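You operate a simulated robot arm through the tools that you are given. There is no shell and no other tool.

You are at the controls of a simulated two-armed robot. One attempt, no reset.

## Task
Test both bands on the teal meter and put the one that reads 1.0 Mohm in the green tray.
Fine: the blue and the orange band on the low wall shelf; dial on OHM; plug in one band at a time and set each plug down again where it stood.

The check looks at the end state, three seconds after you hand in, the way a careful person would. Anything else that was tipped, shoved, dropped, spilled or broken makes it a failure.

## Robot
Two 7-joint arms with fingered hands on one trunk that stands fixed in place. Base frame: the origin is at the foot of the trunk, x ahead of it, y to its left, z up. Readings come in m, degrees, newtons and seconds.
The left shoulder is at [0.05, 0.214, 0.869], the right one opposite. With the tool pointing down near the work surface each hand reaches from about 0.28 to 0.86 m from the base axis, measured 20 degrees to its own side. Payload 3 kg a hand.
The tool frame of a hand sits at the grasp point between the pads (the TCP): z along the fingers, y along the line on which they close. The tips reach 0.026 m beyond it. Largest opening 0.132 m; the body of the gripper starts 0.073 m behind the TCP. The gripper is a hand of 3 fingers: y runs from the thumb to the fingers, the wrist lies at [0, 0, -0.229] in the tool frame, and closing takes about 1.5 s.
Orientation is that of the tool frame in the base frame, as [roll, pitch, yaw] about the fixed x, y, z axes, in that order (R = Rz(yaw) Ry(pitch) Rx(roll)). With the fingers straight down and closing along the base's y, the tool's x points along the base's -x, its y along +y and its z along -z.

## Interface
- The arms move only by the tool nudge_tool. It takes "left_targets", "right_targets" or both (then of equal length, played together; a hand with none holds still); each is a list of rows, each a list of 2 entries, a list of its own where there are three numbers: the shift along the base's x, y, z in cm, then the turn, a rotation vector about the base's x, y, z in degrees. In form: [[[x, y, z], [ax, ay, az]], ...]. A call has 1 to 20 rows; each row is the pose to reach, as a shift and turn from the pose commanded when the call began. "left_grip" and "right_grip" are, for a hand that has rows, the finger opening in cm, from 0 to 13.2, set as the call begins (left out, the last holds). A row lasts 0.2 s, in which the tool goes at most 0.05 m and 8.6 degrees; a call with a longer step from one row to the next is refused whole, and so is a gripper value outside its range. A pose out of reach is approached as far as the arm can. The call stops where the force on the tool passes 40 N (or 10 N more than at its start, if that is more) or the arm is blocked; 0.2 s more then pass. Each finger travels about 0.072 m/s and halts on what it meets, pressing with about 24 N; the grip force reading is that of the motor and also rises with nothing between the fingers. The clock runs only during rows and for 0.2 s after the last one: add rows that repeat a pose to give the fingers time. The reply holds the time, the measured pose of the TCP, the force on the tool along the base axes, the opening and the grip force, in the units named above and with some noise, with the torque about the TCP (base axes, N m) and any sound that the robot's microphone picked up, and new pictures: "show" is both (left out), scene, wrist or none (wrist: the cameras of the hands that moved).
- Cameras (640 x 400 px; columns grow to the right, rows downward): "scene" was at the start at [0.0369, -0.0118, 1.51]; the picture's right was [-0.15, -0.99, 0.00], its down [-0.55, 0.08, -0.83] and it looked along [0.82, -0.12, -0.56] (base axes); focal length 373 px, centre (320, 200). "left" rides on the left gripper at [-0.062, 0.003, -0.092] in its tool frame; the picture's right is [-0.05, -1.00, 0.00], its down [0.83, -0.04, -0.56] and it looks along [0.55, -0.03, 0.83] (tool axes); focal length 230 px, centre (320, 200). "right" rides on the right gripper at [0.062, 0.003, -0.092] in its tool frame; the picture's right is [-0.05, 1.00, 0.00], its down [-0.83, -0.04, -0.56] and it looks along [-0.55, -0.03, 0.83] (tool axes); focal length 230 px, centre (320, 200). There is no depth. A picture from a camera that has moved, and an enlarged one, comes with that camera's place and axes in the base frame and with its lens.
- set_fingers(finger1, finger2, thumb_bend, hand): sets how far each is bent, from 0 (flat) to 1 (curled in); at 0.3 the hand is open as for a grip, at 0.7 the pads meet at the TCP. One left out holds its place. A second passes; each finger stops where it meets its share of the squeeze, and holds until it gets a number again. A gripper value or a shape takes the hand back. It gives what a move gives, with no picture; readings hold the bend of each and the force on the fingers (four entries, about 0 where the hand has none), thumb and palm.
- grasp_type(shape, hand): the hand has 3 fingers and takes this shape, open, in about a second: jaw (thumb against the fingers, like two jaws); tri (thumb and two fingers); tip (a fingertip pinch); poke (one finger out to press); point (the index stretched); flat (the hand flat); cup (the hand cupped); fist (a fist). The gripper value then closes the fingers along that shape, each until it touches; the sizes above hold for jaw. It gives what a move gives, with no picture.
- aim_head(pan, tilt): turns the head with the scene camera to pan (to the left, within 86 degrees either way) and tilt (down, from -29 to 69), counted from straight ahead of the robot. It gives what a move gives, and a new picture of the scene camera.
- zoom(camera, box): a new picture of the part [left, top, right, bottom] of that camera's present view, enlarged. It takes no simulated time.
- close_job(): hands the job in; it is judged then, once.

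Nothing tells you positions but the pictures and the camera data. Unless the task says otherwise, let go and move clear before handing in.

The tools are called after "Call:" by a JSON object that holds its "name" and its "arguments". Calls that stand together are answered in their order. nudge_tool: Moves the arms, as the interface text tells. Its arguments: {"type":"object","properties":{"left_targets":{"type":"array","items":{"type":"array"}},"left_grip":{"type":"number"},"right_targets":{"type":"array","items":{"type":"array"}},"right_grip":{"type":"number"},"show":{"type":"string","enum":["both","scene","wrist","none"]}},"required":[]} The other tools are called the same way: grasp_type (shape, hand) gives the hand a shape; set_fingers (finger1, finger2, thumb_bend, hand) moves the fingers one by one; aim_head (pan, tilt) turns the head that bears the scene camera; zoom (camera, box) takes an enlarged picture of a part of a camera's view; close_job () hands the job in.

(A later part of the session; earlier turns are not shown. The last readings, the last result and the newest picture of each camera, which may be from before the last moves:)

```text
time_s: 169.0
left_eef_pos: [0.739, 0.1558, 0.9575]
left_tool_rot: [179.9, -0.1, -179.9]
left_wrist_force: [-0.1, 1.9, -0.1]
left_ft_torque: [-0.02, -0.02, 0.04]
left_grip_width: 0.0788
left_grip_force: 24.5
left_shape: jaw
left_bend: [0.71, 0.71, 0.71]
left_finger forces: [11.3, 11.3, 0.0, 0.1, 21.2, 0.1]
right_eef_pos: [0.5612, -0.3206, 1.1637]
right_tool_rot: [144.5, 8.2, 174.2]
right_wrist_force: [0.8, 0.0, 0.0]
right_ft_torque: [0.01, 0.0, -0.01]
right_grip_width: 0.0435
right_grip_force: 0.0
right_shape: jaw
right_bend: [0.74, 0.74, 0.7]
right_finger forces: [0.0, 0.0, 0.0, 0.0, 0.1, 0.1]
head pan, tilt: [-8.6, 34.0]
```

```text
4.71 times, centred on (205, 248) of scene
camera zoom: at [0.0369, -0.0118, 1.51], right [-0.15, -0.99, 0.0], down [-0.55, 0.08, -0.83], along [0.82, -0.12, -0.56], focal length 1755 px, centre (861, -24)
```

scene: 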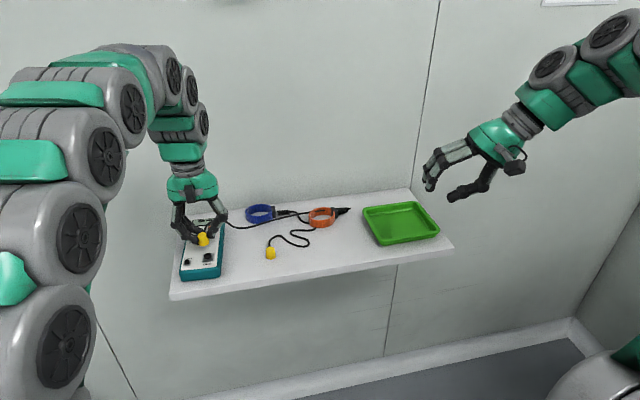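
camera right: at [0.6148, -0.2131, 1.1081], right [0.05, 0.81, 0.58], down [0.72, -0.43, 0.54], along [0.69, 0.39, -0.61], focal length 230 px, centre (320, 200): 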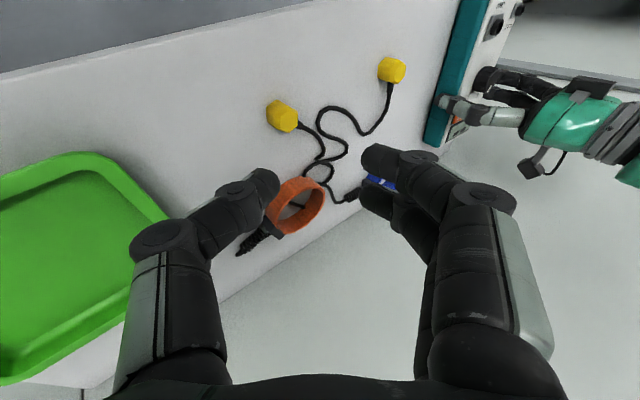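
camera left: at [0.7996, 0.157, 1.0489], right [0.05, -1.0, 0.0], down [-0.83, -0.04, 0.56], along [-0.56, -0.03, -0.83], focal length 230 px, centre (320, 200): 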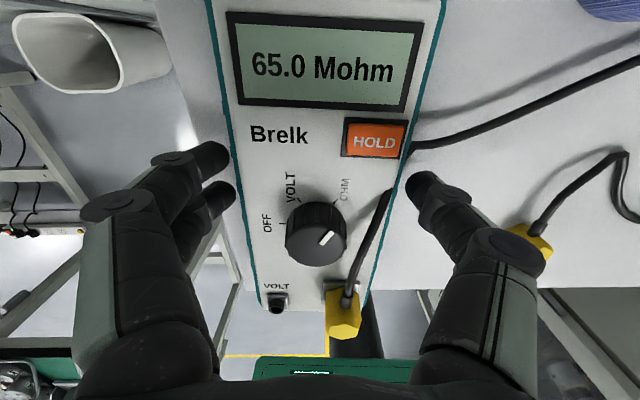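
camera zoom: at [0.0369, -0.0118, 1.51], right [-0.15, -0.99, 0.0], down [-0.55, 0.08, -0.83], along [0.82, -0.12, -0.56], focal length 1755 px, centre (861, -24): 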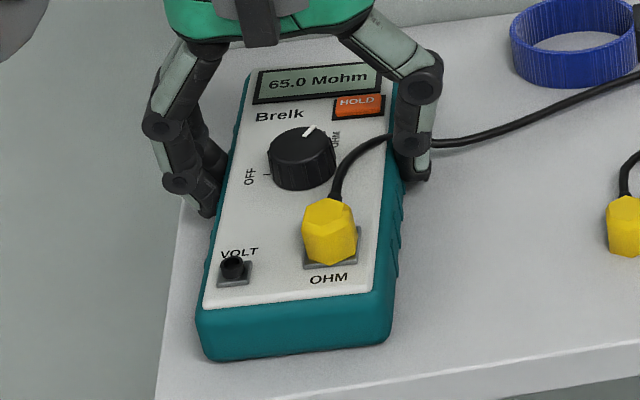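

Clamped with only ~1 mm shift. Now the right hand returns to the 22° lean used for blue's extraction and approaches the plug.

Call:
{"name": "nudge_tool", "arguments": {"right_targets": [[[0.5, 4, 0], [-4, 0, 0]], [[1, 8, 0], [-8, 0, 0]], [[1.5, 12, -0.5], [-13, 0, 0]], [[2.5, 16, -1.5], [-13, 0, 0]], [[3.5, 20, -2.5], [-13, 0, 0]], [[4.5, 24, -3.5], [-13, 0, 0]], [[5, 28, -4.5], [-13, 0, 0]], [[5.7, 32, -5.4], [-13, 0, 0]], [[5.7, 34, -5.4], [-13, 0, 0]], [[5.7, 34, -5.4], [-13, 0, 0]]], "right_grip": 5, "show": "scene"}}

Call:
{"name": "nudge_tool", "arguments": {"right_targets": [[[0.8, 2, -1], [0, 0, 0]], [[1.6, 4, -2.5], [0, 0, 0]], [[2.4, 6.5, -4.5], [0, 0, 0]], [[3.3, 8.7, -6], [0, 0, 0]], [[3.3, 8.7, -6], [0, 0, 0]]], "show": "none"}}

Call:
{"name": "zoom", "arguments": {"camera": "right", "box": [220, 80, 420, 240]}}

Call:
{"name": "zoom", "arguments": {"camera": "scene", "box": [160, 180, 260, 290]}}

```text
time_s: 171.2
left_eef_pos: [0.7387, 0.1566, 0.9586]
left_tool_rot: [180.0, -0.2, -179.9]
left_wrist_force: [0.1, -0.3, 0.1]
left_ft_torque: [0.03, 0.02, -0.02]
left_grip_width: 0.0786
left_grip_force: 24.0
left_shape: jaw
left_bend: [0.71, 0.71, 0.71]
left_finger forces: [11.1, 11.3, 0.0, 0.1, 22.2, 0.0]
right_eef_pos: [0.6163, 0.022, 1.1074]
right_tool_rot: [157.5, 9.4, 176.3]
right_wrist_force: [-0.5, 0.3, 0.2]
right_ft_torque: [0.03, 0.01, 0.0]
right_grip_width: 0.0494
right_grip_force: 0.0
right_shape: jaw
right_bend: [0.74, 0.74, 0.7]
right_finger forces: [0.0, 0.0, 0.0, 0.0, 0.1, 0.0]
head pan, tilt: [-8.6, 34.0]
```

scene: 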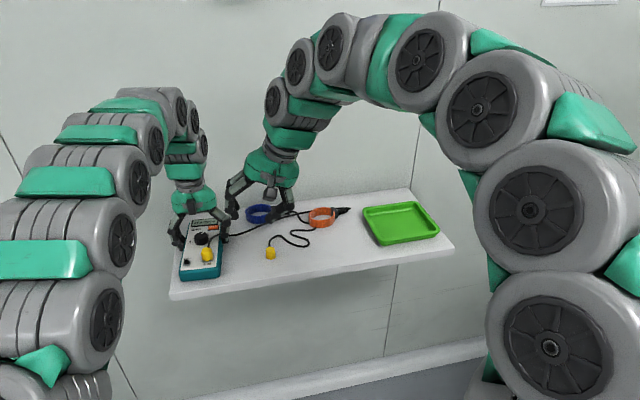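

```text
time_s: 172.4
left_eef_pos: [0.7375, 0.1567, 0.9572]
left_tool_rot: [-180.0, -0.3, -179.9]
left_wrist_force: [-0.3, 1.3, -1.0]
left_ft_torque: [-0.02, 0.03, 0.0]
left_grip_width: 0.0786
left_grip_force: 24.2
left_shape: jaw
left_bend: [0.71, 0.71, 0.71]
left_finger forces: [11.2, 11.1, 0.0, 0.0, 22.4, 0.0]
right_eef_pos: [0.6506, 0.1097, 1.0489]
right_tool_rot: [157.5, 9.3, 176.2]
right_wrist_force: [-0.1, 0.0, 0.0]
right_ft_torque: [-0.04, -0.02, -0.02]
right_grip_width: 0.0493
right_grip_force: 0.0
right_shape: jaw
right_bend: [0.74, 0.74, 0.7]
right_finger forces: [0.0, 0.0, 0.1, 0.1, 0.1, 0.1]
head pan, tilt: [-8.6, 34.0]
```

```text
2.50 times, centred on (320, 160) of right
camera zoom: at [0.5744, 0.0836, 1.1232], right [0.05, 0.92, 0.39], down [0.72, -0.3, 0.62], along [0.69, 0.25, -0.68], focal length 575 px, centre (320, 300)
```

zoom: 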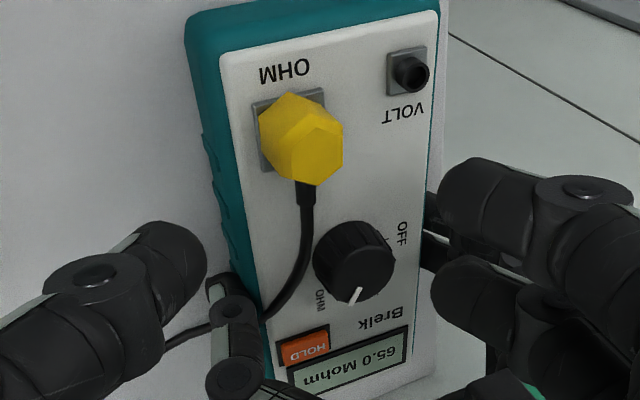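

```text
3.64 times, centred on (210, 235) of scene
camera zoom: at [0.0369, -0.0118, 1.51], right [-0.15, -0.99, 0.0], down [-0.55, 0.08, -0.83], along [0.82, -0.12, -0.56], focal length 1356 px, centre (720, 73)
```

zoom: 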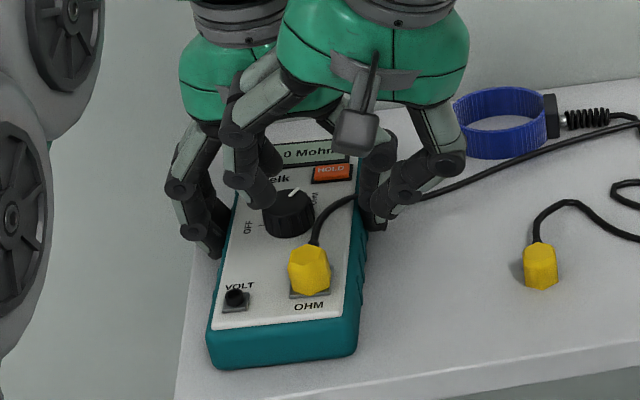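

Call:
{"name": "nudge_tool", "arguments": {"right_targets": [[[0.15, 0.5, -1.3], [0, 0, 0]], [[0.3, 1, -2.6], [0, 0, 0]], [[0.4, 1.3, -3.8], [0, 0, 0]], [[0.4, 1.3, -3.8], [0, 0, 0]]], "right_grip": 4, "show": "none"}}

Call:
{"name": "zoom", "arguments": {"camera": "right", "box": [220, 80, 420, 240]}}

Call:
{"name": "zoom", "arguments": {"camera": "scene", "box": [190, 215, 230, 265]}}

```text
time_s: 173.4
left_eef_pos: [0.7386, 0.1558, 0.9578]
left_tool_rot: [-180.0, -0.2, -179.9]
left_wrist_force: [1.1, 0.3, -0.4]
left_ft_torque: [0.05, 0.01, -0.01]
left_grip_width: 0.0785
left_grip_force: 23.8
left_shape: jaw
left_bend: [0.71, 0.71, 0.71]
left_finger forces: [11.2, 11.2, 0.0, 0.0, 22.4, 0.0]
right_eef_pos: [0.6557, 0.1214, 1.0104]
right_tool_rot: [157.5, 9.3, 176.2]
right_wrist_force: [-0.4, -0.1, 0.2]
right_ft_torque: [0.03, 0.03, 0.03]
right_grip_width: 0.0403
right_grip_force: 0.1
right_shape: jaw
right_bend: [0.74, 0.74, 0.7]
right_finger forces: [0.0, 0.0, 0.0, 0.0, 0.0, 0.0]
head pan, tilt: [-8.6, 34.0]
```

```text
2.50 times, centred on (320, 160) of right
camera zoom: at [0.5786, 0.0944, 1.0849], right [0.05, 0.92, 0.38], down [0.72, -0.3, 0.62], along [0.69, 0.25, -0.68], focal length 575 px, centre (320, 300)
```

zoom: 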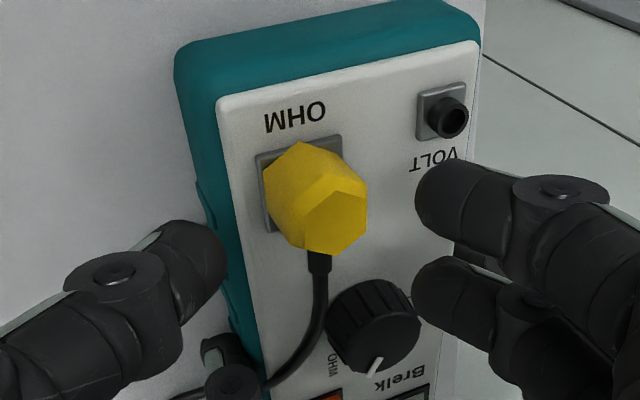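

```text
8.00 times, centred on (210, 240) of scene
camera zoom: at [0.0369, -0.0118, 1.51], right [-0.15, -0.99, 0.0], down [-0.55, 0.08, -0.83], along [0.82, -0.12, -0.56], focal length 2983 px, centre (1200, -120)
```

zoom: 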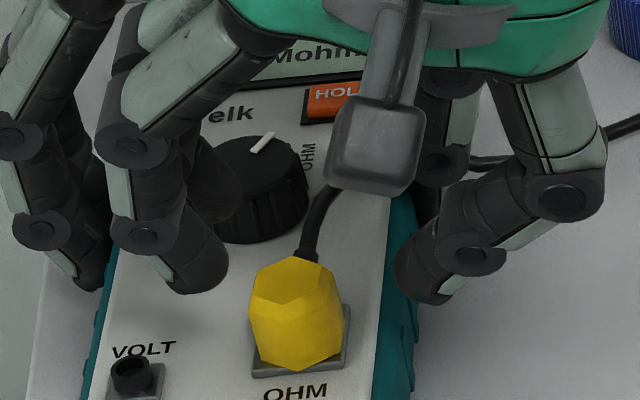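

Call:
{"name": "nudge_tool", "arguments": {"right_targets": [[[0.1, 0.35, -0.6], [0, 0, 0]], [[0.15, 0.65, -1.2], [0, 0, 0]], [[0.18, 0.85, -1.75], [0, 0, 0]], [[0.18, 0.85, -1.75], [0, 0, 0]]], "right_grip": 3.0, "show": "none"}}

Call:
{"name": "zoom", "arguments": {"camera": "right", "box": [220, 80, 420, 240]}}

Call:
{"name": "zoom", "arguments": {"camera": "scene", "box": [190, 215, 230, 265]}}

```text
time_s: 174.4
left_eef_pos: [0.74, 0.1553, 0.9582]
left_tool_rot: [-180.0, -0.3, -180.0]
left_wrist_force: [1.4, 1.3, -0.5]
left_ft_torque: [-0.01, -0.03, 0.0]
left_grip_width: 0.0783
left_grip_force: 23.7
left_shape: jaw
left_bend: [0.71, 0.71, 0.71]
left_finger forces: [11.2, 11.2, 0.0, 0.0, 22.4, 0.0]
right_eef_pos: [0.6576, 0.1293, 0.9921]
right_tool_rot: [157.5, 9.3, 176.2]
right_wrist_force: [-0.2, -0.2, 0.6]
right_ft_torque: [0.0, 0.02, -0.01]
right_grip_width: 0.0304
right_grip_force: 0.0
right_shape: jaw
right_bend: [0.73, 0.73, 0.7]
right_finger forces: [0.0, 0.1, 0.1, 0.0, 0.0, 0.0]
head pan, tilt: [-8.6, 34.0]
```

```text
2.50 times, centred on (320, 160) of right
camera zoom: at [0.5797, 0.1027, 1.0677], right [0.05, 0.92, 0.39], down [0.72, -0.3, 0.62], along [0.69, 0.25, -0.68], focal length 575 px, centre (320, 300)
```

zoom: 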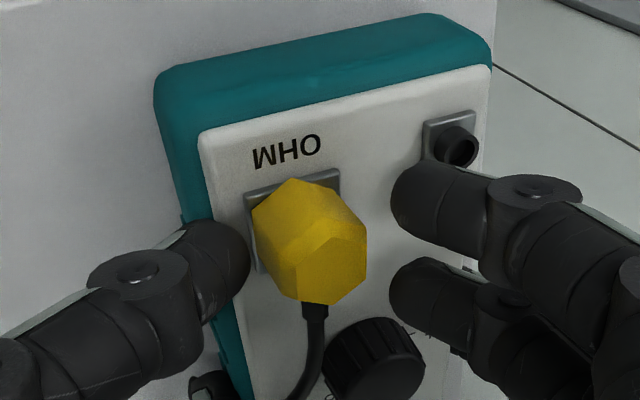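

```text
8.00 times, centred on (210, 240) of scene
camera zoom: at [0.0369, -0.0118, 1.51], right [-0.15, -0.99, 0.0], down [-0.55, 0.08, -0.83], along [0.82, -0.12, -0.56], focal length 2983 px, centre (1200, -120)
```

zoom: 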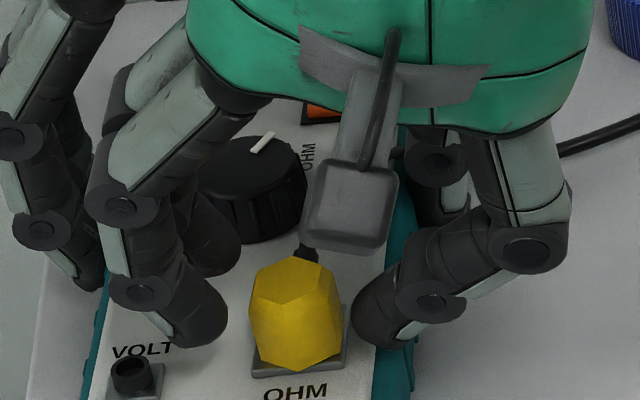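

Call:
{"name": "nudge_tool", "arguments": {"right_targets": [[[0, -0.15, 0], [0, 0, 0]], [[0, -0.15, 0], [0, 0, 0]], [[0, -0.15, 0], [0, 0, 0]], [[0, -0.15, 0], [0, 0, 0]], [[0, -0.15, 0], [0, 0, 0]]], "right_grip": 0.6, "show": "none"}}

Call:
{"name": "zoom", "arguments": {"camera": "right", "box": [220, 80, 420, 240]}}

Call:
{"name": "nudge_tool", "arguments": {"right_targets": [[[0, 0, 0.2], [0, 0, 0]], [[0, 0, 0.4], [0, 0, 0]], [[0, 0, 0.6], [0, 0, 0]], [[0, 0, 0.8], [0, 0, 0]], [[0, 0, 1.0], [0, 0, 0]], [[0, 0, 1.0], [0, 0, 0]]], "show": "none"}}

Call:
{"name": "zoom", "arguments": {"camera": "scene", "box": [170, 205, 240, 290]}}

Call:
{"name": "zoom", "arguments": {"camera": "right", "box": [220, 80, 420, 240]}}

```text
time_s: 175.6
left_eef_pos: [0.7398, 0.1558, 0.9574]
left_tool_rot: [-179.9, -0.2, -179.9]
left_wrist_force: [2.6, -0.7, 0.3]
left_ft_torque: [0.03, -0.07, 0.04]
left_grip_width: 0.0785
left_grip_force: 24.2
left_shape: jaw
left_bend: [0.71, 0.71, 0.71]
left_finger forces: [11.3, 11.1, 0.0, 0.0, 22.3, 0.0]
right_eef_pos: [0.6554, 0.1285, 0.992]
right_tool_rot: [157.5, 9.4, 176.1]
right_wrist_force: [-5.9, 0.1, -0.7]
right_ft_torque: [-0.04, 0.08, 0.01]
right_grip_width: 0.0145
right_grip_force: 24.2
right_shape: jaw
right_bend: [0.72, 0.72, 0.7]
right_finger forces: [9.8, 11.7, 0.0, 0.1, 19.4, 0.0]
head pan, tilt: [-8.6, 34.0]
```

```text
2.50 times, centred on (320, 160) of right
camera zoom: at [0.5795, 0.1016, 1.0675], right [0.05, 0.92, 0.38], down [0.72, -0.3, 0.62], along [0.69, 0.25, -0.68], focal length 575 px, centre (320, 300)
```

zoom: 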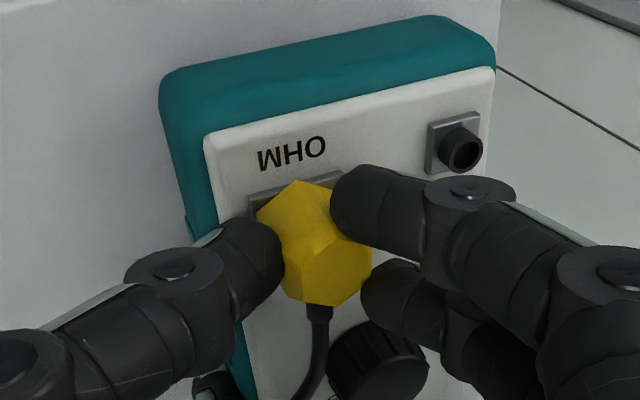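

```text
time_s: 177.0
left_eef_pos: [0.739, 0.1568, 0.9577]
left_tool_rot: [180.0, -0.2, -179.9]
left_wrist_force: [-0.4, 0.4, 0.0]
left_ft_torque: [0.02, 0.03, 0.04]
left_grip_width: 0.0788
left_grip_force: 24.4
left_shape: jaw
left_bend: [0.71, 0.71, 0.71]
left_finger forces: [11.2, 11.6, 0.0, 0.0, 22.5, 0.0]
right_eef_pos: [0.6551, 0.1267, 1.0039]
right_tool_rot: [157.5, 9.2, 176.3]
right_wrist_force: [0.2, -0.2, -1.0]
right_ft_torque: [-0.01, 0.01, 0.0]
right_grip_width: 0.0134
right_grip_force: 24.5
right_shape: jaw
right_bend: [0.72, 0.72, 0.7]
right_finger forces: [10.5, 13.2, 0.1, 0.1, 17.6, 0.0]
head pan, tilt: [-8.6, 34.0]
```

```text
4.71 times, centred on (205, 248) of scene
camera zoom: at [0.0369, -0.0118, 1.51], right [-0.15, -0.99, 0.0], down [-0.55, 0.08, -0.83], along [0.82, -0.12, -0.56], focal length 1755 px, centre (861, -24)
```

zoom: 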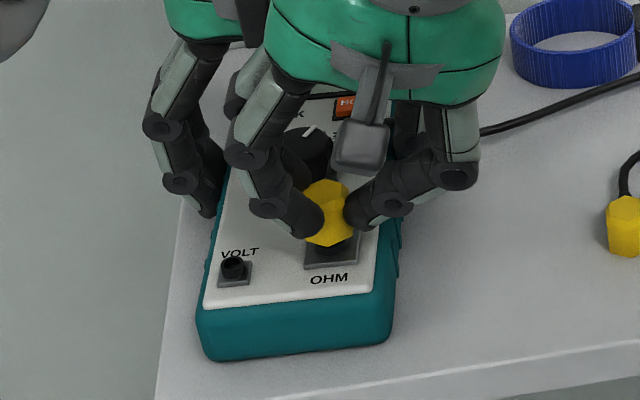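

```text
2.50 times, centred on (320, 160) of right
camera zoom: at [0.5794, 0.1011, 1.0783], right [0.05, 0.92, 0.38], down [0.72, -0.3, 0.62], along [0.69, 0.25, -0.68], focal length 575 px, centre (320, 300)
```

zoom: 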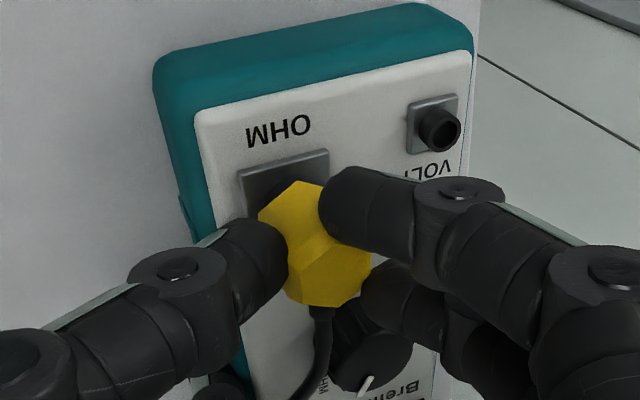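

Extracted cleanly and the meter stayed put. Carrying the orange plug back to its spot at (0.699, −0.128).

Call:
{"name": "nudge_tool", "arguments": {"right_targets": [[[0, 0, 1.5], [0, 0, 0]], [[0, -1, 3], [0, 0, 0]], [[0.4, -4, 3.5], [0, 0, 0]], [[0.8, -7, 3.5], [0, 0, 0]], [[1.2, -10, 3.5], [0, 0, 0]], [[1.7, -13, 3.5], [0, 0, 0]], [[2.2, -16, 3.5], [0, 0, 0]], [[2.7, -19, 3.5], [0, 0, 0]], [[3.2, -22, 3], [0, 0, 0]], [[3.6, -24.5, 2], [0, 0, 0]], [[3.8, -26.4, 0], [0, 0, 0]], [[3.8, -26.4, -2], [0, 0, 0]], [[3.8, -26.4, -2], [0, 0, 0]]], "show": "scene"}}

Call:
{"name": "zoom", "arguments": {"camera": "scene", "box": [290, 195, 350, 265]}}

Call:
{"name": "zoom", "arguments": {"camera": "right", "box": [220, 80, 420, 240]}}

```text
time_s: 179.8
left_eef_pos: [0.7386, 0.1562, 0.9593]
left_tool_rot: [-179.9, -0.3, -179.8]
left_wrist_force: [-1.3, -0.3, 1.0]
left_ft_torque: [0.0, 0.0, 0.02]
left_grip_width: 0.0786
left_grip_force: 24.1
left_shape: jaw
left_bend: [0.71, 0.71, 0.71]
left_finger forces: [11.2, 11.5, 0.0, 0.1, 22.5, 0.0]
right_eef_pos: [0.6925, -0.1361, 0.9807]
right_tool_rot: [157.7, 9.3, 176.2]
right_wrist_force: [0.2, -0.2, -0.1]
right_ft_torque: [0.0, 0.0, -0.03]
right_grip_width: 0.0131
right_grip_force: 23.8
right_shape: jaw
right_bend: [0.72, 0.72, 0.7]
right_finger forces: [9.8, 12.3, 0.1, 0.1, 17.3, 0.0]
head pan, tilt: [-8.6, 34.0]
```

scene: 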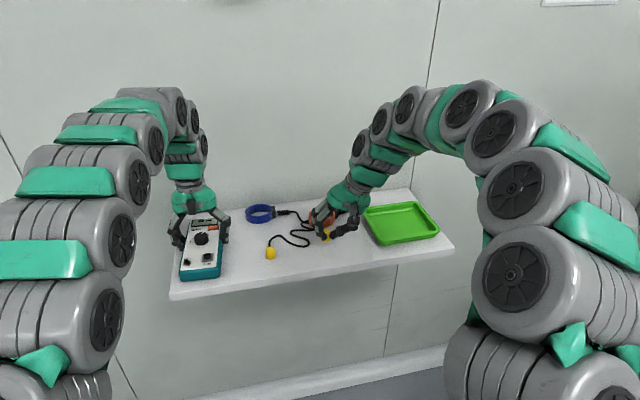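

```text
5.71 times, centred on (320, 230) of scene
camera zoom: at [0.0369, -0.0118, 1.51], right [-0.15, -0.99, 0.0], down [-0.55, 0.08, -0.83], along [0.82, -0.12, -0.56], focal length 2131 px, centre (320, 29)
```

zoom: 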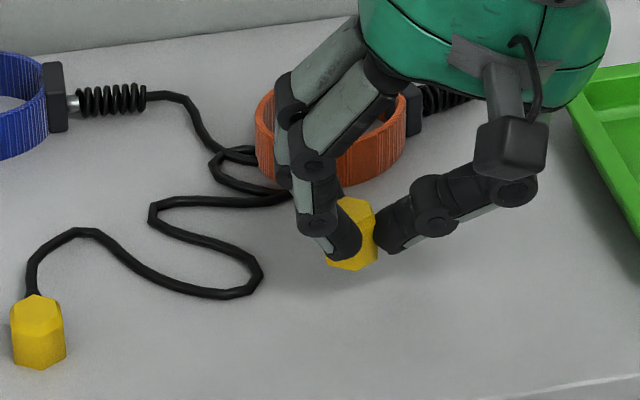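

```text
2.50 times, centred on (320, 160) of right
camera zoom: at [0.6164, -0.1606, 1.0549], right [0.05, 0.92, 0.38], down [0.72, -0.3, 0.62], along [0.69, 0.25, -0.68], focal length 575 px, centre (320, 300)
```

zoom: 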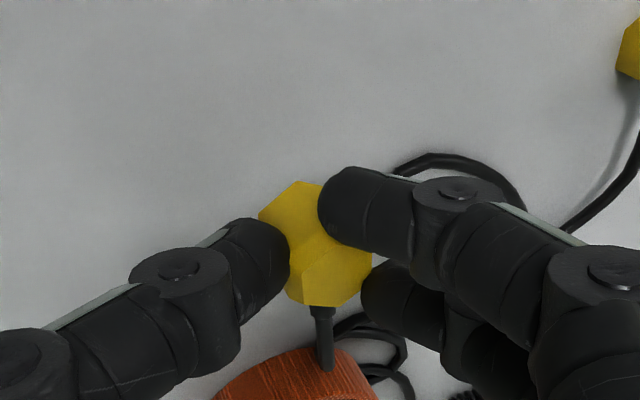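

Call:
{"name": "nudge_tool", "arguments": {"right_targets": [[[-0.1, -0.2, -0.8], [0, 0, 0]], [[-0.2, -0.45, -1.6], [0, 0, 0]], [[-0.2, -0.45, -2.3], [0, 0, 0]], [[-0.2, -0.45, -2.6], [0, 0, 0]], [[-0.2, -0.45, -2.6], [0, 0, 0]]], "show": "none"}}

Call:
{"name": "zoom", "arguments": {"camera": "scene", "box": [310, 225, 345, 260]}}

```text
time_s: 181.0
left_eef_pos: [0.7391, 0.1556, 0.9584]
left_tool_rot: [-180.0, -0.3, -179.9]
left_wrist_force: [-1.2, 0.7, -0.1]
left_ft_torque: [-0.01, 0.03, 0.03]
left_grip_width: 0.0785
left_grip_force: 24.1
left_shape: jaw
left_bend: [0.71, 0.71, 0.71]
left_finger forces: [11.3, 11.4, 0.0, 0.1, 22.6, 0.0]
right_eef_pos: [0.6899, -0.1397, 0.956]
right_tool_rot: [157.4, 9.3, 176.1]
right_wrist_force: [0.5, -0.3, -0.8]
right_ft_torque: [-0.02, -0.02, 0.01]
right_grip_width: 0.0133
right_grip_force: 23.7
right_shape: jaw
right_bend: [0.72, 0.72, 0.7]
right_finger forces: [9.9, 12.2, 0.0, 0.0, 17.2, 0.0]
head pan, tilt: [-8.6, 34.0]
```

```text
11.43 times, centred on (328, 242) of scene
camera zoom: at [0.0369, -0.0118, 1.51], right [-0.15, -0.99, 0.0], down [-0.55, 0.08, -0.83], along [0.82, -0.12, -0.56], focal length 4262 px, centre (234, -286)
```

zoom: 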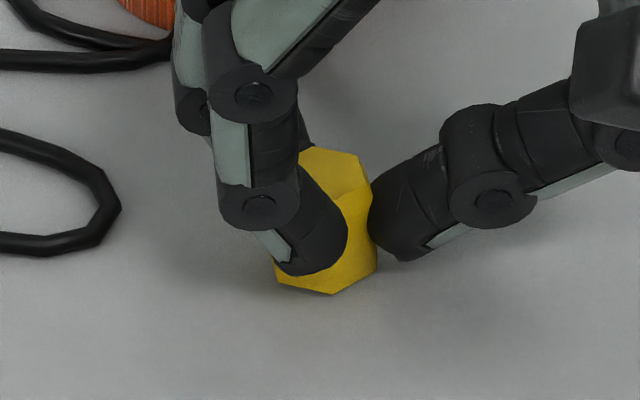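

Call:
{"name": "nudge_tool", "arguments": {"right_targets": [[[0, 0.15, -0.15], [0, 0, 0]], [[0, 0.15, -0.3], [0, 0, 0]], [[0, 0.15, -0.4], [0, 0, 0]], [[0, 0.15, -0.4], [0, 0, 0]]], "show": "none"}}

Call:
{"name": "zoom", "arguments": {"camera": "scene", "box": [310, 225, 345, 260]}}

```text
time_s: 182.0
left_eef_pos: [0.7381, 0.1562, 0.9583]
left_tool_rot: [180.0, -0.2, -179.9]
left_wrist_force: [-0.7, -0.1, 0.5]
left_ft_torque: [0.01, 0.03, 0.0]
left_grip_width: 0.0784
left_grip_force: 23.4
left_shape: jaw
left_bend: [0.71, 0.71, 0.71]
left_finger forces: [11.2, 11.5, 0.1, 0.1, 22.4, 0.1]
right_eef_pos: [0.6941, -0.1408, 0.9529]
right_tool_rot: [157.5, 9.5, 176.1]
right_wrist_force: [-0.9, -0.6, 10.8]
right_ft_torque: [0.14, -0.13, -0.02]
right_grip_width: 0.0139
right_grip_force: 24.0
right_shape: jaw
right_bend: [0.72, 0.72, 0.71]
right_finger forces: [10.1, 18.2, 0.1, 0.0, 19.0, 0.1]
head pan, tilt: [-8.6, 34.0]
```

```text
11.43 times, centred on (328, 242) of scene
camera zoom: at [0.0367, -0.0118, 1.51], right [-0.15, -0.99, 0.0], down [-0.55, 0.08, -0.83], along [0.82, -0.12, -0.56], focal length 4262 px, centre (234, -286)
```

zoom: 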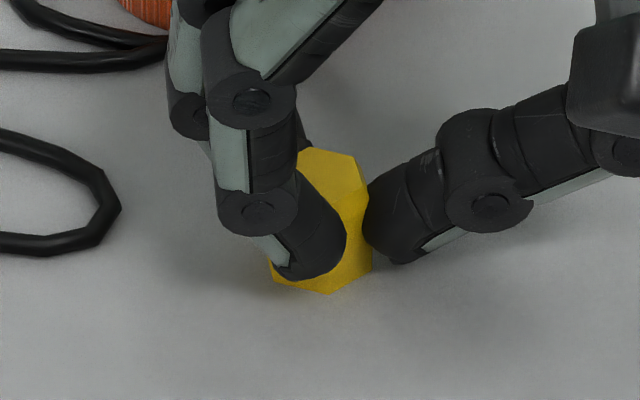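

Call:
{"name": "nudge_tool", "arguments": {"right_targets": [[[0, 0, 0.2], [0, 0, 0]], [[-0.3, 0, 0.2], [0, 0, 0]], [[-0.3, 0, 0.05], [0, 0, 0]], [[-0.3, 0, 0.05], [0, 0, 0]]], "show": "none"}}

Call:
{"name": "nudge_tool", "arguments": {"right_targets": [[[0, 0, 0], [0, 0, 0]], [[0, 0, 0], [0, 0, 0]], [[0, 0, 0], [0, 0, 0]], [[0, 0, 0], [0, 0, 0]]], "right_grip": 4.4, "show": "none"}}

Call:
{"name": "zoom", "arguments": {"camera": "scene", "box": [290, 195, 350, 265]}}

Call:
{"name": "zoom", "arguments": {"camera": "right", "box": [220, 80, 420, 240]}}

```text
time_s: 183.0
left_eef_pos: [0.7389, 0.156, 0.9584]
left_tool_rot: [180.0, -0.2, -179.9]
left_wrist_force: [-0.4, 0.6, 0.0]
left_ft_torque: [0.04, 0.04, -0.01]
left_grip_width: 0.0786
left_grip_force: 23.5
left_shape: jaw
left_bend: [0.71, 0.71, 0.71]
left_finger forces: [11.3, 11.6, 0.0, 0.0, 22.4, 0.0]
right_eef_pos: [0.6892, -0.1396, 0.9537]
right_tool_rot: [157.5, 9.3, 176.2]
right_wrist_force: [-0.9, -1.0, 9.0]
right_ft_torque: [0.11, -0.12, -0.01]
right_grip_width: 0.0139
right_grip_force: 24.2
right_shape: jaw
right_bend: [0.72, 0.72, 0.71]
right_finger forces: [9.6, 17.4, 0.0, 0.0, 19.3, 0.0]
head pan, tilt: [-8.6, 34.0]
```

```text
time_s: 184.0
left_eef_pos: [0.74, 0.1559, 0.9578]
left_tool_rot: [180.0, -0.2, -179.9]
left_wrist_force: [-0.5, -0.3, 0.3]
left_ft_torque: [0.0, 0.01, 0.03]
left_grip_width: 0.0788
left_grip_force: 24.4
left_shape: jaw
left_bend: [0.71, 0.71, 0.71]
left_finger forces: [10.9, 11.3, 0.1, 0.1, 22.8, 0.0]
right_eef_pos: [0.6901, -0.1388, 0.9533]
right_tool_rot: [157.5, 9.3, 176.1]
right_wrist_force: [-0.1, 2.6, 6.8]
right_ft_torque: [0.01, -0.01, -0.02]
right_grip_width: 0.0395
right_grip_force: 0.0
right_shape: jaw
right_bend: [0.74, 0.74, 0.73]
right_finger forces: [0.0, 0.0, 0.1, 0.1, 7.1, 0.0]
head pan, tilt: [-8.6, 34.0]
```

```text
5.71 times, centred on (320, 230) of scene
camera zoom: at [0.0368, -0.0118, 1.51], right [-0.15, -0.99, 0.0], down [-0.55, 0.08, -0.83], along [0.82, -0.12, -0.56], focal length 2131 px, centre (320, 29)
```

zoom: 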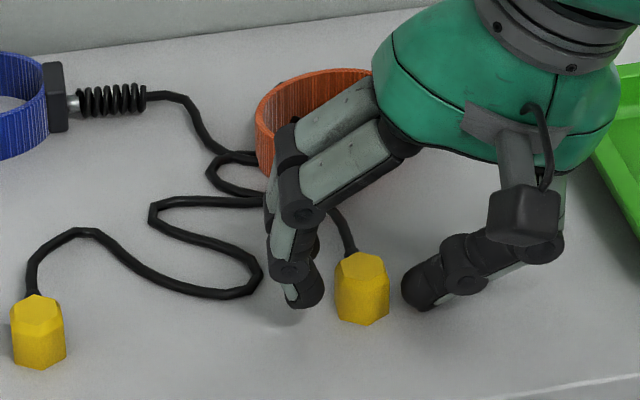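

```text
2.50 times, centred on (320, 160) of right
camera zoom: at [0.6124, -0.1654, 1.0278], right [0.05, 0.92, 0.39], down [0.72, -0.3, 0.62], along [0.69, 0.25, -0.68], focal length 575 px, centre (320, 300)
```

zoom: 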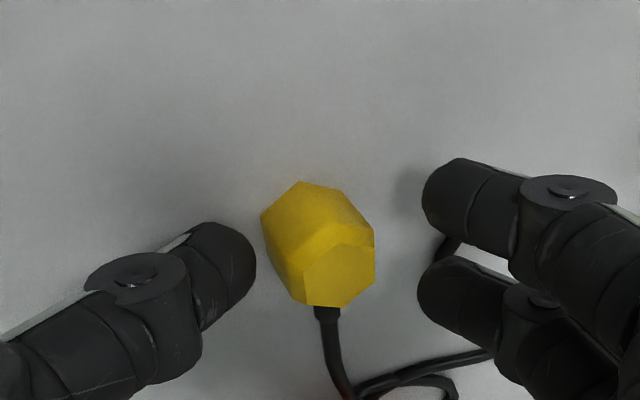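

Both plugs are back in place; orange's lead runs free. I'll lift the right hand clear, then unclamp the left and retreat it to the left side.

Call:
{"name": "nudge_tool", "arguments": {"right_targets": [[[0, 0, 1.2], [0, 0, 0]], [[0, 0, 3], [0, 0, 0]], [[-0.5, -1, 5.5], [0, 0, 0]], [[-2, -3, 8], [0, 0, 0]], [[-4, -5, 10], [0, 0, 0]], [[-6, -8, 12], [0, 0, 0]], [[-6, -8, 12], [0, 0, 0]]], "show": "none"}}

Call:
{"name": "nudge_tool", "arguments": {"left_targets": [[[0, 0, 0], [0, 0, 0]], [[0, 0, 0], [0, 0, 0]], [[0, 0, 0], [0, 0, 0]], [[0, 0, 0], [0, 0, 0]], [[0, 0, 0], [0, 0, 0]]], "left_grip": 12.5, "show": "none"}}

Call:
{"name": "nudge_tool", "arguments": {"left_targets": [[[0, 0, 2], [0, 0, 0]], [[0, 0, 4.5], [0, 0, 0]], [[-1, 0, 7.5], [0, 0, 0]], [[-3, 0.5, 10], [0, 0, 0]], [[-6, 2, 12], [0, 0, 0]], [[-9, 5, 14], [0, 0, 0]], [[-12, 8, 16], [0, 0, 0]], [[-15, 11, 17], [0, 0, 0]], [[-18, 14, 18], [0, 0, 0]], [[-21, 17, 19], [0, 0, 0]], [[-21, 17, 19], [0, 0, 0]]], "show": "scene"}}

Call:
{"name": "zoom", "arguments": {"camera": "scene", "box": [170, 205, 240, 290]}}

Call:
{"name": "zoom", "arguments": {"camera": "scene", "box": [230, 190, 370, 280]}}

```text
time_s: 185.6
left_eef_pos: [0.7387, 0.1563, 0.9582]
left_tool_rot: [-180.0, -0.2, -179.9]
left_wrist_force: [-0.3, -0.3, -1.0]
left_ft_torque: [0.04, 0.02, -0.01]
left_grip_width: 0.0785
left_grip_force: 24.2
left_shape: jaw
left_bend: [0.71, 0.71, 0.71]
left_finger forces: [11.1, 11.3, 0.0, 0.0, 22.7, 0.1]
right_eef_pos: [0.6296, -0.2195, 1.0752]
right_tool_rot: [157.4, 9.3, 176.2]
right_wrist_force: [0.5, -0.6, -0.1]
right_ft_torque: [-0.04, -0.01, 0.03]
right_grip_width: 0.0435
right_grip_force: 0.0
right_shape: jaw
right_bend: [0.74, 0.74, 0.7]
right_finger forces: [0.1, 0.0, 0.0, 0.1, 0.0, 0.1]
head pan, tilt: [-8.6, 34.0]
```

```text
time_s: 186.8
left_eef_pos: [0.7391, 0.1553, 0.9581]
left_tool_rot: [180.0, -0.3, -179.9]
left_wrist_force: [0.4, -0.1, -0.3]
left_ft_torque: [-0.02, 0.01, 0.02]
left_grip_width: 0.125
left_grip_force: 0.1
left_shape: jaw
left_bend: [0.41, 0.41, 0.38]
left_finger forces: [0.0, 0.0, 0.0, 0.0, 0.0, 0.0]
right_eef_pos: [0.6291, -0.2187, 1.0746]
right_tool_rot: [157.4, 9.3, 176.3]
right_wrist_force: [0.0, -0.2, -0.3]
right_ft_torque: [-0.02, 0.02, 0.01]
right_grip_width: 0.0437
right_grip_force: 0.1
right_shape: jaw
right_bend: [0.74, 0.74, 0.7]
right_finger forces: [0.0, 0.0, 0.0, 0.0, 0.1, 0.0]
head pan, tilt: [-8.6, 34.0]
```

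```text
time_s: 189.2
left_eef_pos: [0.5266, 0.3257, 1.1493]
left_tool_rot: [-180.0, -0.2, -179.9]
left_wrist_force: [0.3, 1.1, 0.0]
left_ft_torque: [0.01, 0.02, 0.01]
left_grip_width: 0.1251
left_grip_force: 0.1
left_shape: jaw
left_bend: [0.41, 0.41, 0.38]
left_finger forces: [0.1, 0.0, 0.0, 0.0, 0.0, 0.0]
right_eef_pos: [0.6297, -0.2184, 1.075]
right_tool_rot: [157.5, 9.3, 176.2]
right_wrist_force: [0.9, -0.4, 0.5]
right_ft_torque: [-0.01, 0.04, -0.01]
right_grip_width: 0.0436
right_grip_force: 0.0
right_shape: jaw
right_bend: [0.74, 0.74, 0.7]
right_finger forces: [0.0, 0.0, 0.1, 0.0, 0.0, 0.0]
head pan, tilt: [-8.6, 34.0]
```

scene: 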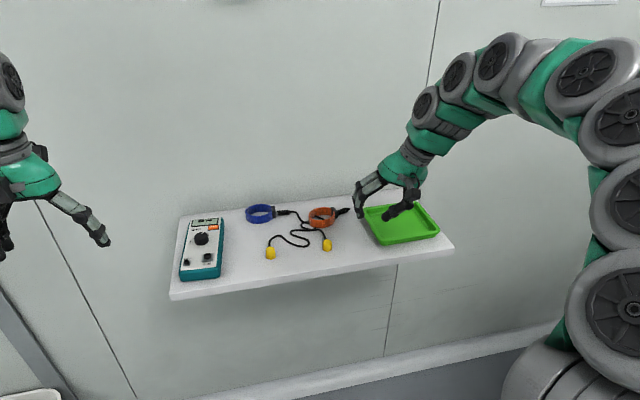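

```text
4.71 times, centred on (205, 248) of scene
camera zoom: at [0.0369, -0.0118, 1.51], right [-0.15, -0.99, 0.0], down [-0.55, 0.08, -0.83], along [0.82, -0.12, -0.56], focal length 1755 px, centre (861, -24)
```

zoom: 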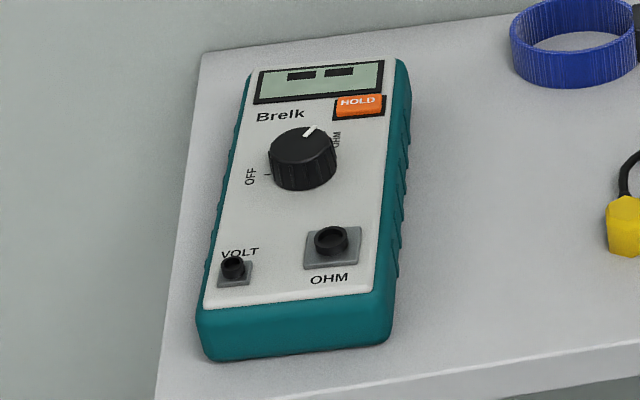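

```text
4.44 times, centred on (300, 235) of scene
camera zoom: at [0.0369, -0.0118, 1.51], right [-0.15, -0.99, 0.0], down [-0.55, 0.08, -0.83], along [0.82, -0.12, -0.56], focal length 1657 px, centre (409, 44)
```

zoom: 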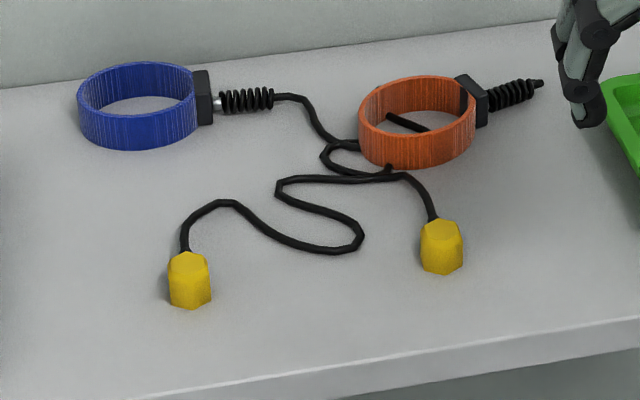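

The shelf looks just like at the start (plugs, bands, meter), with the dial on OHM. Now for the blue band: first I bring the right hand back to neutral vertical, raised, and test its yaw.

Call:
{"name": "nudge_tool", "arguments": {"right_targets": [[[-1, 0, 1.5], [-5.5, 2.5, 0.5]], [[-2, 0, 3], [-11, 5, 1]], [[-3, 0, 4.5], [-16.5, 7.5, 1.4]], [[-4, 0, 6], [-22, 10, 1.9]], [[-4, 0, 6], [-22, 10, 1.9]]], "show": "none"}}

Call:
{"name": "nudge_tool", "arguments": {"right_targets": [[[0, 2, 0], [0, 0, 7.5]], [[0, 4, 0], [0, 0, 15]], [[0, 6, 0], [0, 0, 22.5]], [[0, 8, 0], [0, 0, 30]], [[0, 10, 0], [0, 0, 37.5]], [[0, 12, 0], [0, 0, 45]], [[0, 12, 0], [0, 0, 45]]]}}

```text
time_s: 190.4
left_eef_pos: [0.5277, 0.3242, 1.1496]
left_tool_rot: [-180.0, -0.2, -179.9]
left_wrist_force: [0.7, 0.3, -1.1]
left_ft_torque: [0.02, -0.03, 0.0]
left_grip_width: 0.1247
left_grip_force: 0.0
left_shape: jaw
left_bend: [0.41, 0.41, 0.38]
left_finger forces: [0.0, 0.1, 0.0, 0.0, 0.1, 0.1]
right_eef_pos: [0.5886, -0.2203, 1.1321]
right_tool_rot: [180.0, -0.1, 179.9]
right_wrist_force: [-0.1, -0.5, 0.0]
right_ft_torque: [-0.01, -0.02, 0.0]
right_grip_width: 0.0436
right_grip_force: 0.1
right_shape: jaw
right_bend: [0.74, 0.74, 0.7]
right_finger forces: [0.1, 0.1, 0.0, 0.0, 0.0, 0.1]
head pan, tilt: [-8.6, 34.0]
```

```text
time_s: 192.0
left_eef_pos: [0.5271, 0.3261, 1.1492]
left_tool_rot: [-180.0, -0.2, -179.9]
left_wrist_force: [0.7, 0.4, 0.2]
left_ft_torque: [-0.02, -0.03, -0.01]
left_grip_width: 0.125
left_grip_force: 0.0
left_shape: jaw
left_bend: [0.41, 0.41, 0.38]
left_finger forces: [0.1, 0.0, 0.0, 0.0, 0.0, 0.1]
right_eef_pos: [0.5893, -0.0974, 1.1327]
right_tool_rot: [179.9, -0.1, -135.0]
right_wrist_force: [-0.6, 0.4, -0.3]
right_ft_torque: [0.01, 0.01, -0.01]
right_grip_width: 0.0436
right_grip_force: 0.1
right_shape: jaw
right_bend: [0.74, 0.74, 0.7]
right_finger forces: [0.0, 0.1, 0.1, 0.1, 0.0, 0.0]
head pan, tilt: [-8.6, 34.0]
camera right: at [0.543, -0.1373, 1.2243], right [-0.67, 0.74, 0.0], down [0.62, 0.56, 0.55], along [0.41, 0.37, -0.83], focal length 230 px, centre (320, 200)
```

scene: 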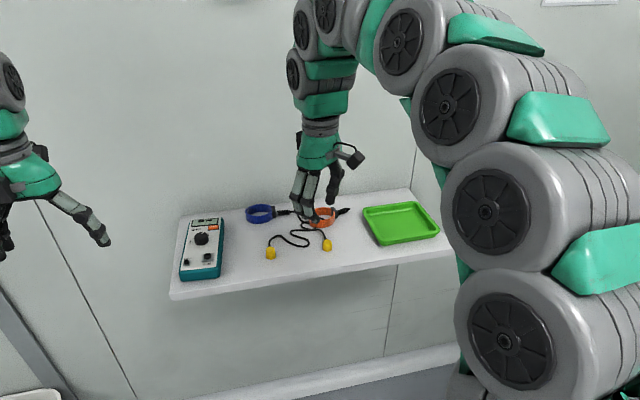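
right: 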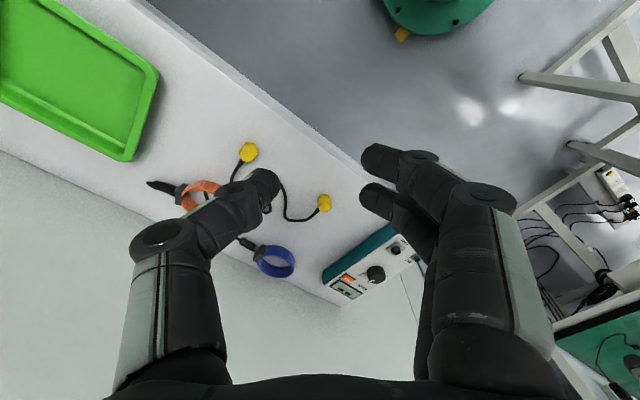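

Yaw +45° is fine. I'll tilt the hand 20° (perpendicular to its closing axis, for reach) and move to hover over the front-left wall of the blue ring, thumb to go inside and fingers outside.

Call:
{"name": "nudge_tool", "arguments": {"right_targets": [[[3, 1, 0], [4.7, -4.7, 0]], [[6, 2, -1], [9.4, -9.4, 0]], [[9, 3.5, -2.5], [14.1, -14.1, 0]], [[12, 5, -4], [14.1, -14.1, 0]], [[15, 7, -6], [14.1, -14.1, 0]], [[18, 10, -8], [14.1, -14.1, 0]], [[20, 12, -10], [14.1, -14.1, 0]], [[20, 12, -10], [14.1, -14.1, 0]]], "right_grip": 5}}

Call:
{"name": "zoom", "arguments": {"camera": "right", "box": [220, 60, 420, 240]}}

Call:
{"name": "zoom", "arguments": {"camera": "scene", "box": [230, 150, 330, 250]}}

```text
time_s: 193.8
left_eef_pos: [0.5271, 0.3251, 1.1496]
left_tool_rot: [-179.9, -0.3, -180.0]
left_wrist_force: [1.2, -1.2, 0.8]
left_ft_torque: [-0.01, 0.0, -0.04]
left_grip_width: 0.1252
left_grip_force: 0.1
left_shape: jaw
left_bend: [0.41, 0.41, 0.38]
left_finger forces: [0.0, 0.0, 0.0, 0.0, 0.0, 0.0]
right_eef_pos: [0.7866, 0.0212, 1.03]
right_tool_rot: [179.9, 19.9, -135.0]
right_wrist_force: [-0.5, -0.7, -0.1]
right_ft_torque: [0.0, -0.01, 0.01]
right_grip_width: 0.0494
right_grip_force: 0.1
right_shape: jaw
right_bend: [0.74, 0.74, 0.7]
right_finger forces: [0.1, 0.0, 0.0, 0.1, 0.0, 0.0]
head pan, tilt: [-8.6, 34.0]
camera right: at [0.7213, -0.039, 1.096], right [-0.67, 0.74, 0.02], down [0.45, 0.39, 0.8], along [0.59, 0.55, -0.59], focal length 230 px, centre (320, 200)
```

scene: 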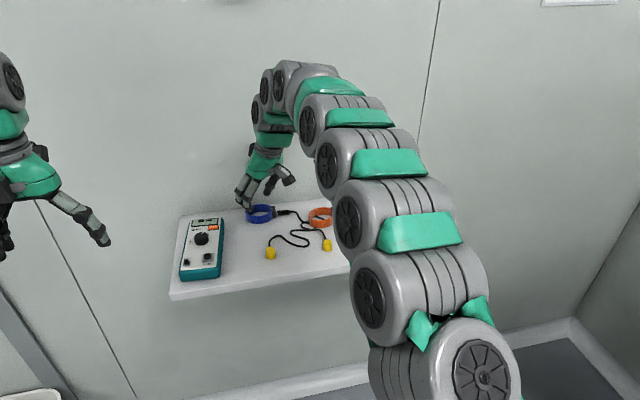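
right: 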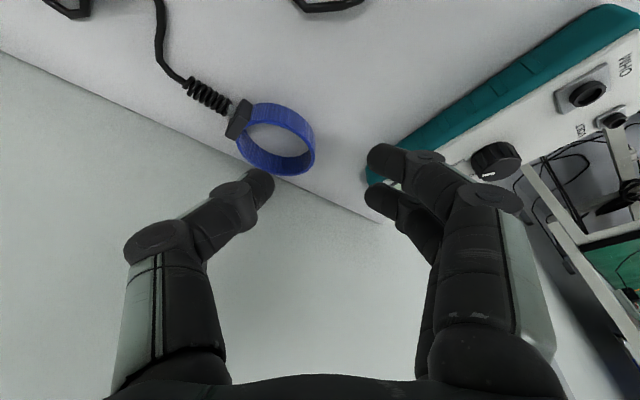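

```text
2.22 times, centred on (320, 150) of right
camera zoom: at [0.7213, -0.039, 1.096], right [-0.67, 0.74, 0.02], down [0.45, 0.39, 0.8], along [0.59, 0.55, -0.59], focal length 511 px, centre (320, 311)
```

zoom: 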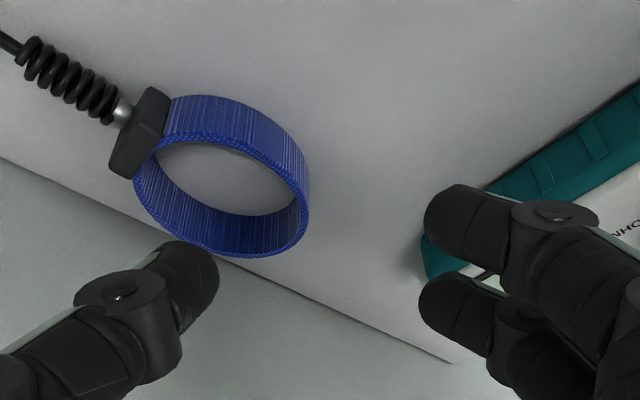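

```text
4.00 times, centred on (280, 200) of scene
camera zoom: at [0.0369, -0.0118, 1.51], right [-0.15, -0.99, 0.0], down [-0.55, 0.08, -0.83], along [0.82, -0.12, -0.56], focal length 1492 px, centre (480, 200)
```

zoom: 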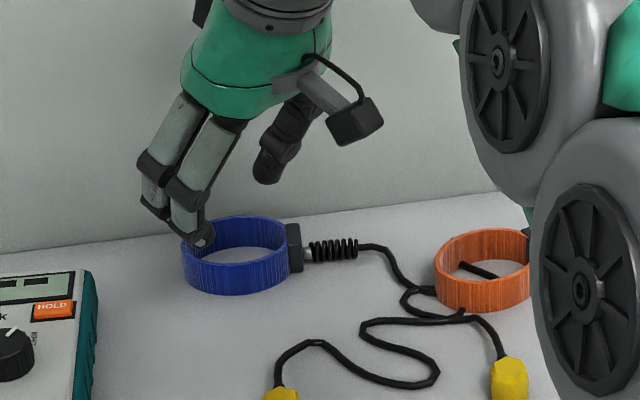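

The ring's front-left wall (right-hand extreme in the wrist view) is at about (0.827, 0.053). Moving along the tilt axis toward it, first to 5 cm short.

Call:
{"name": "nudge_tool", "arguments": {"right_targets": [[[0.8, 0.5, -1.1], [0, 0, 0]], [[1.6, 1, -2.2], [0, 0, 0]], [[2.2, 1.3, -3.2], [0, 0, 0]], [[2.2, 1.3, -3.2], [0, 0, 0]]], "show": "none"}}

Call:
{"name": "zoom", "arguments": {"camera": "right", "box": [200, 60, 440, 260]}}

Call:
{"name": "zoom", "arguments": {"camera": "scene", "box": [235, 170, 305, 230]}}

```text
time_s: 194.8
left_eef_pos: [0.5275, 0.3253, 1.1488]
left_tool_rot: [180.0, -0.3, -179.9]
left_wrist_force: [0.3, -0.4, -0.7]
left_ft_torque: [0.03, 0.02, 0.0]
left_grip_width: 0.125
left_grip_force: 0.0
left_shape: jaw
left_bend: [0.41, 0.41, 0.38]
left_finger forces: [0.0, 0.0, 0.1, 0.0, 0.0, 0.0]
right_eef_pos: [0.8111, 0.0345, 0.9988]
right_tool_rot: [179.9, 19.9, -135.1]
right_wrist_force: [-0.1, 0.3, -0.3]
right_ft_torque: [0.02, 0.02, -0.01]
right_grip_width: 0.0497
right_grip_force: 0.0
right_shape: jaw
right_bend: [0.74, 0.74, 0.7]
right_finger forces: [0.0, 0.1, 0.1, 0.1, 0.0, 0.0]
head pan, tilt: [-8.6, 34.0]
```

```text
2.00 times, centred on (320, 160) of right
camera zoom: at [0.7455, -0.0258, 1.0647], right [-0.67, 0.74, 0.02], down [0.45, 0.39, 0.8], along [0.59, 0.55, -0.59], focal length 460 px, centre (320, 280)
```

zoom: 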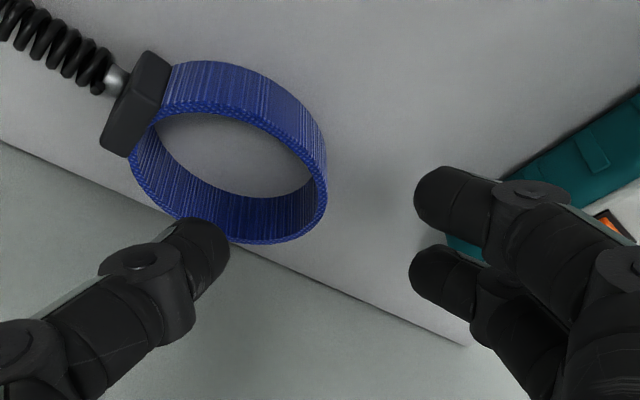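

```text
6.67 times, centred on (270, 200) of scene
camera zoom: at [0.0369, -0.0118, 1.51], right [-0.15, -0.99, 0.0], down [-0.55, 0.08, -0.83], along [0.82, -0.12, -0.56], focal length 2486 px, centre (653, 200)
```

zoom: 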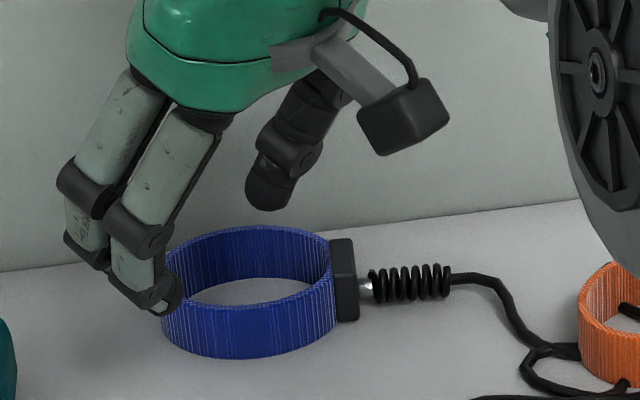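

Call:
{"name": "nudge_tool", "arguments": {"right_targets": [[[0.3, 0.3, -1.1], [0, 0, 0]], [[0.6, 0.6, -2.2], [0, 0, 0]], [[0.9, 0.9, -3.3], [0, 0, 0]], [[0.9, 0.9, -3.3], [0, 0, 0]]], "show": "none"}}

Call:
{"name": "zoom", "arguments": {"camera": "right", "box": [200, 60, 440, 260]}}

Call:
{"name": "zoom", "arguments": {"camera": "scene", "box": [235, 170, 305, 230]}}

```text
time_s: 195.8
left_eef_pos: [0.5276, 0.3244, 1.1485]
left_tool_rot: [-180.0, -0.2, -179.9]
left_wrist_force: [1.2, 0.4, 0.2]
left_ft_torque: [0.02, 0.01, -0.03]
left_grip_width: 0.1249
left_grip_force: 0.1
left_shape: jaw
left_bend: [0.41, 0.41, 0.38]
left_finger forces: [0.0, 0.1, 0.0, 0.0, 0.0, 0.0]
right_eef_pos: [0.8213, 0.0425, 0.9675]
right_tool_rot: [179.9, 19.9, -135.2]
right_wrist_force: [0.1, -0.4, 0.4]
right_ft_torque: [-0.04, -0.03, 0.01]
right_grip_width: 0.0495
right_grip_force: 0.1
right_shape: jaw
right_bend: [0.74, 0.74, 0.7]
right_finger forces: [0.0, 0.0, 0.0, 0.0, 0.0, 0.0]
head pan, tilt: [-8.6, 34.0]
```

```text
2.00 times, centred on (320, 160) of right
camera zoom: at [0.7559, -0.0174, 1.0324], right [-0.67, 0.74, 0.02], down [0.45, 0.39, 0.8], along [0.59, 0.55, -0.59], focal length 460 px, centre (320, 280)
```

zoom: 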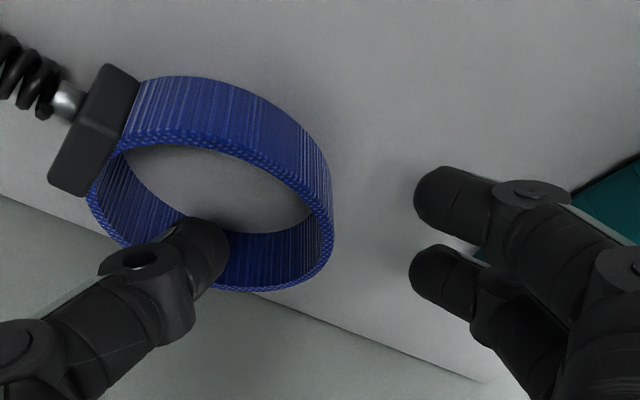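

```text
6.67 times, centred on (270, 200) of scene
camera zoom: at [0.0369, -0.0118, 1.51], right [-0.15, -0.99, 0.0], down [-0.55, 0.08, -0.83], along [0.82, -0.12, -0.56], focal length 2486 px, centre (653, 200)
```

zoom: 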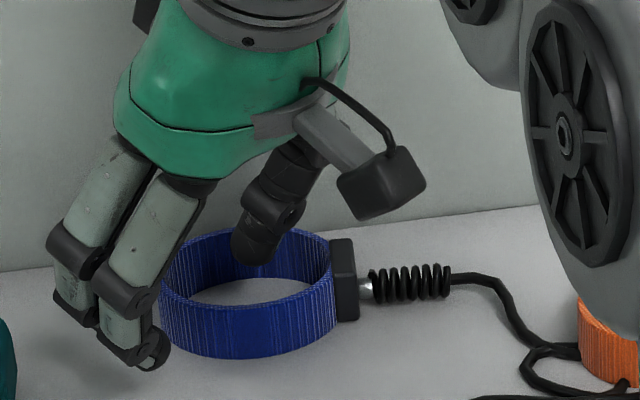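

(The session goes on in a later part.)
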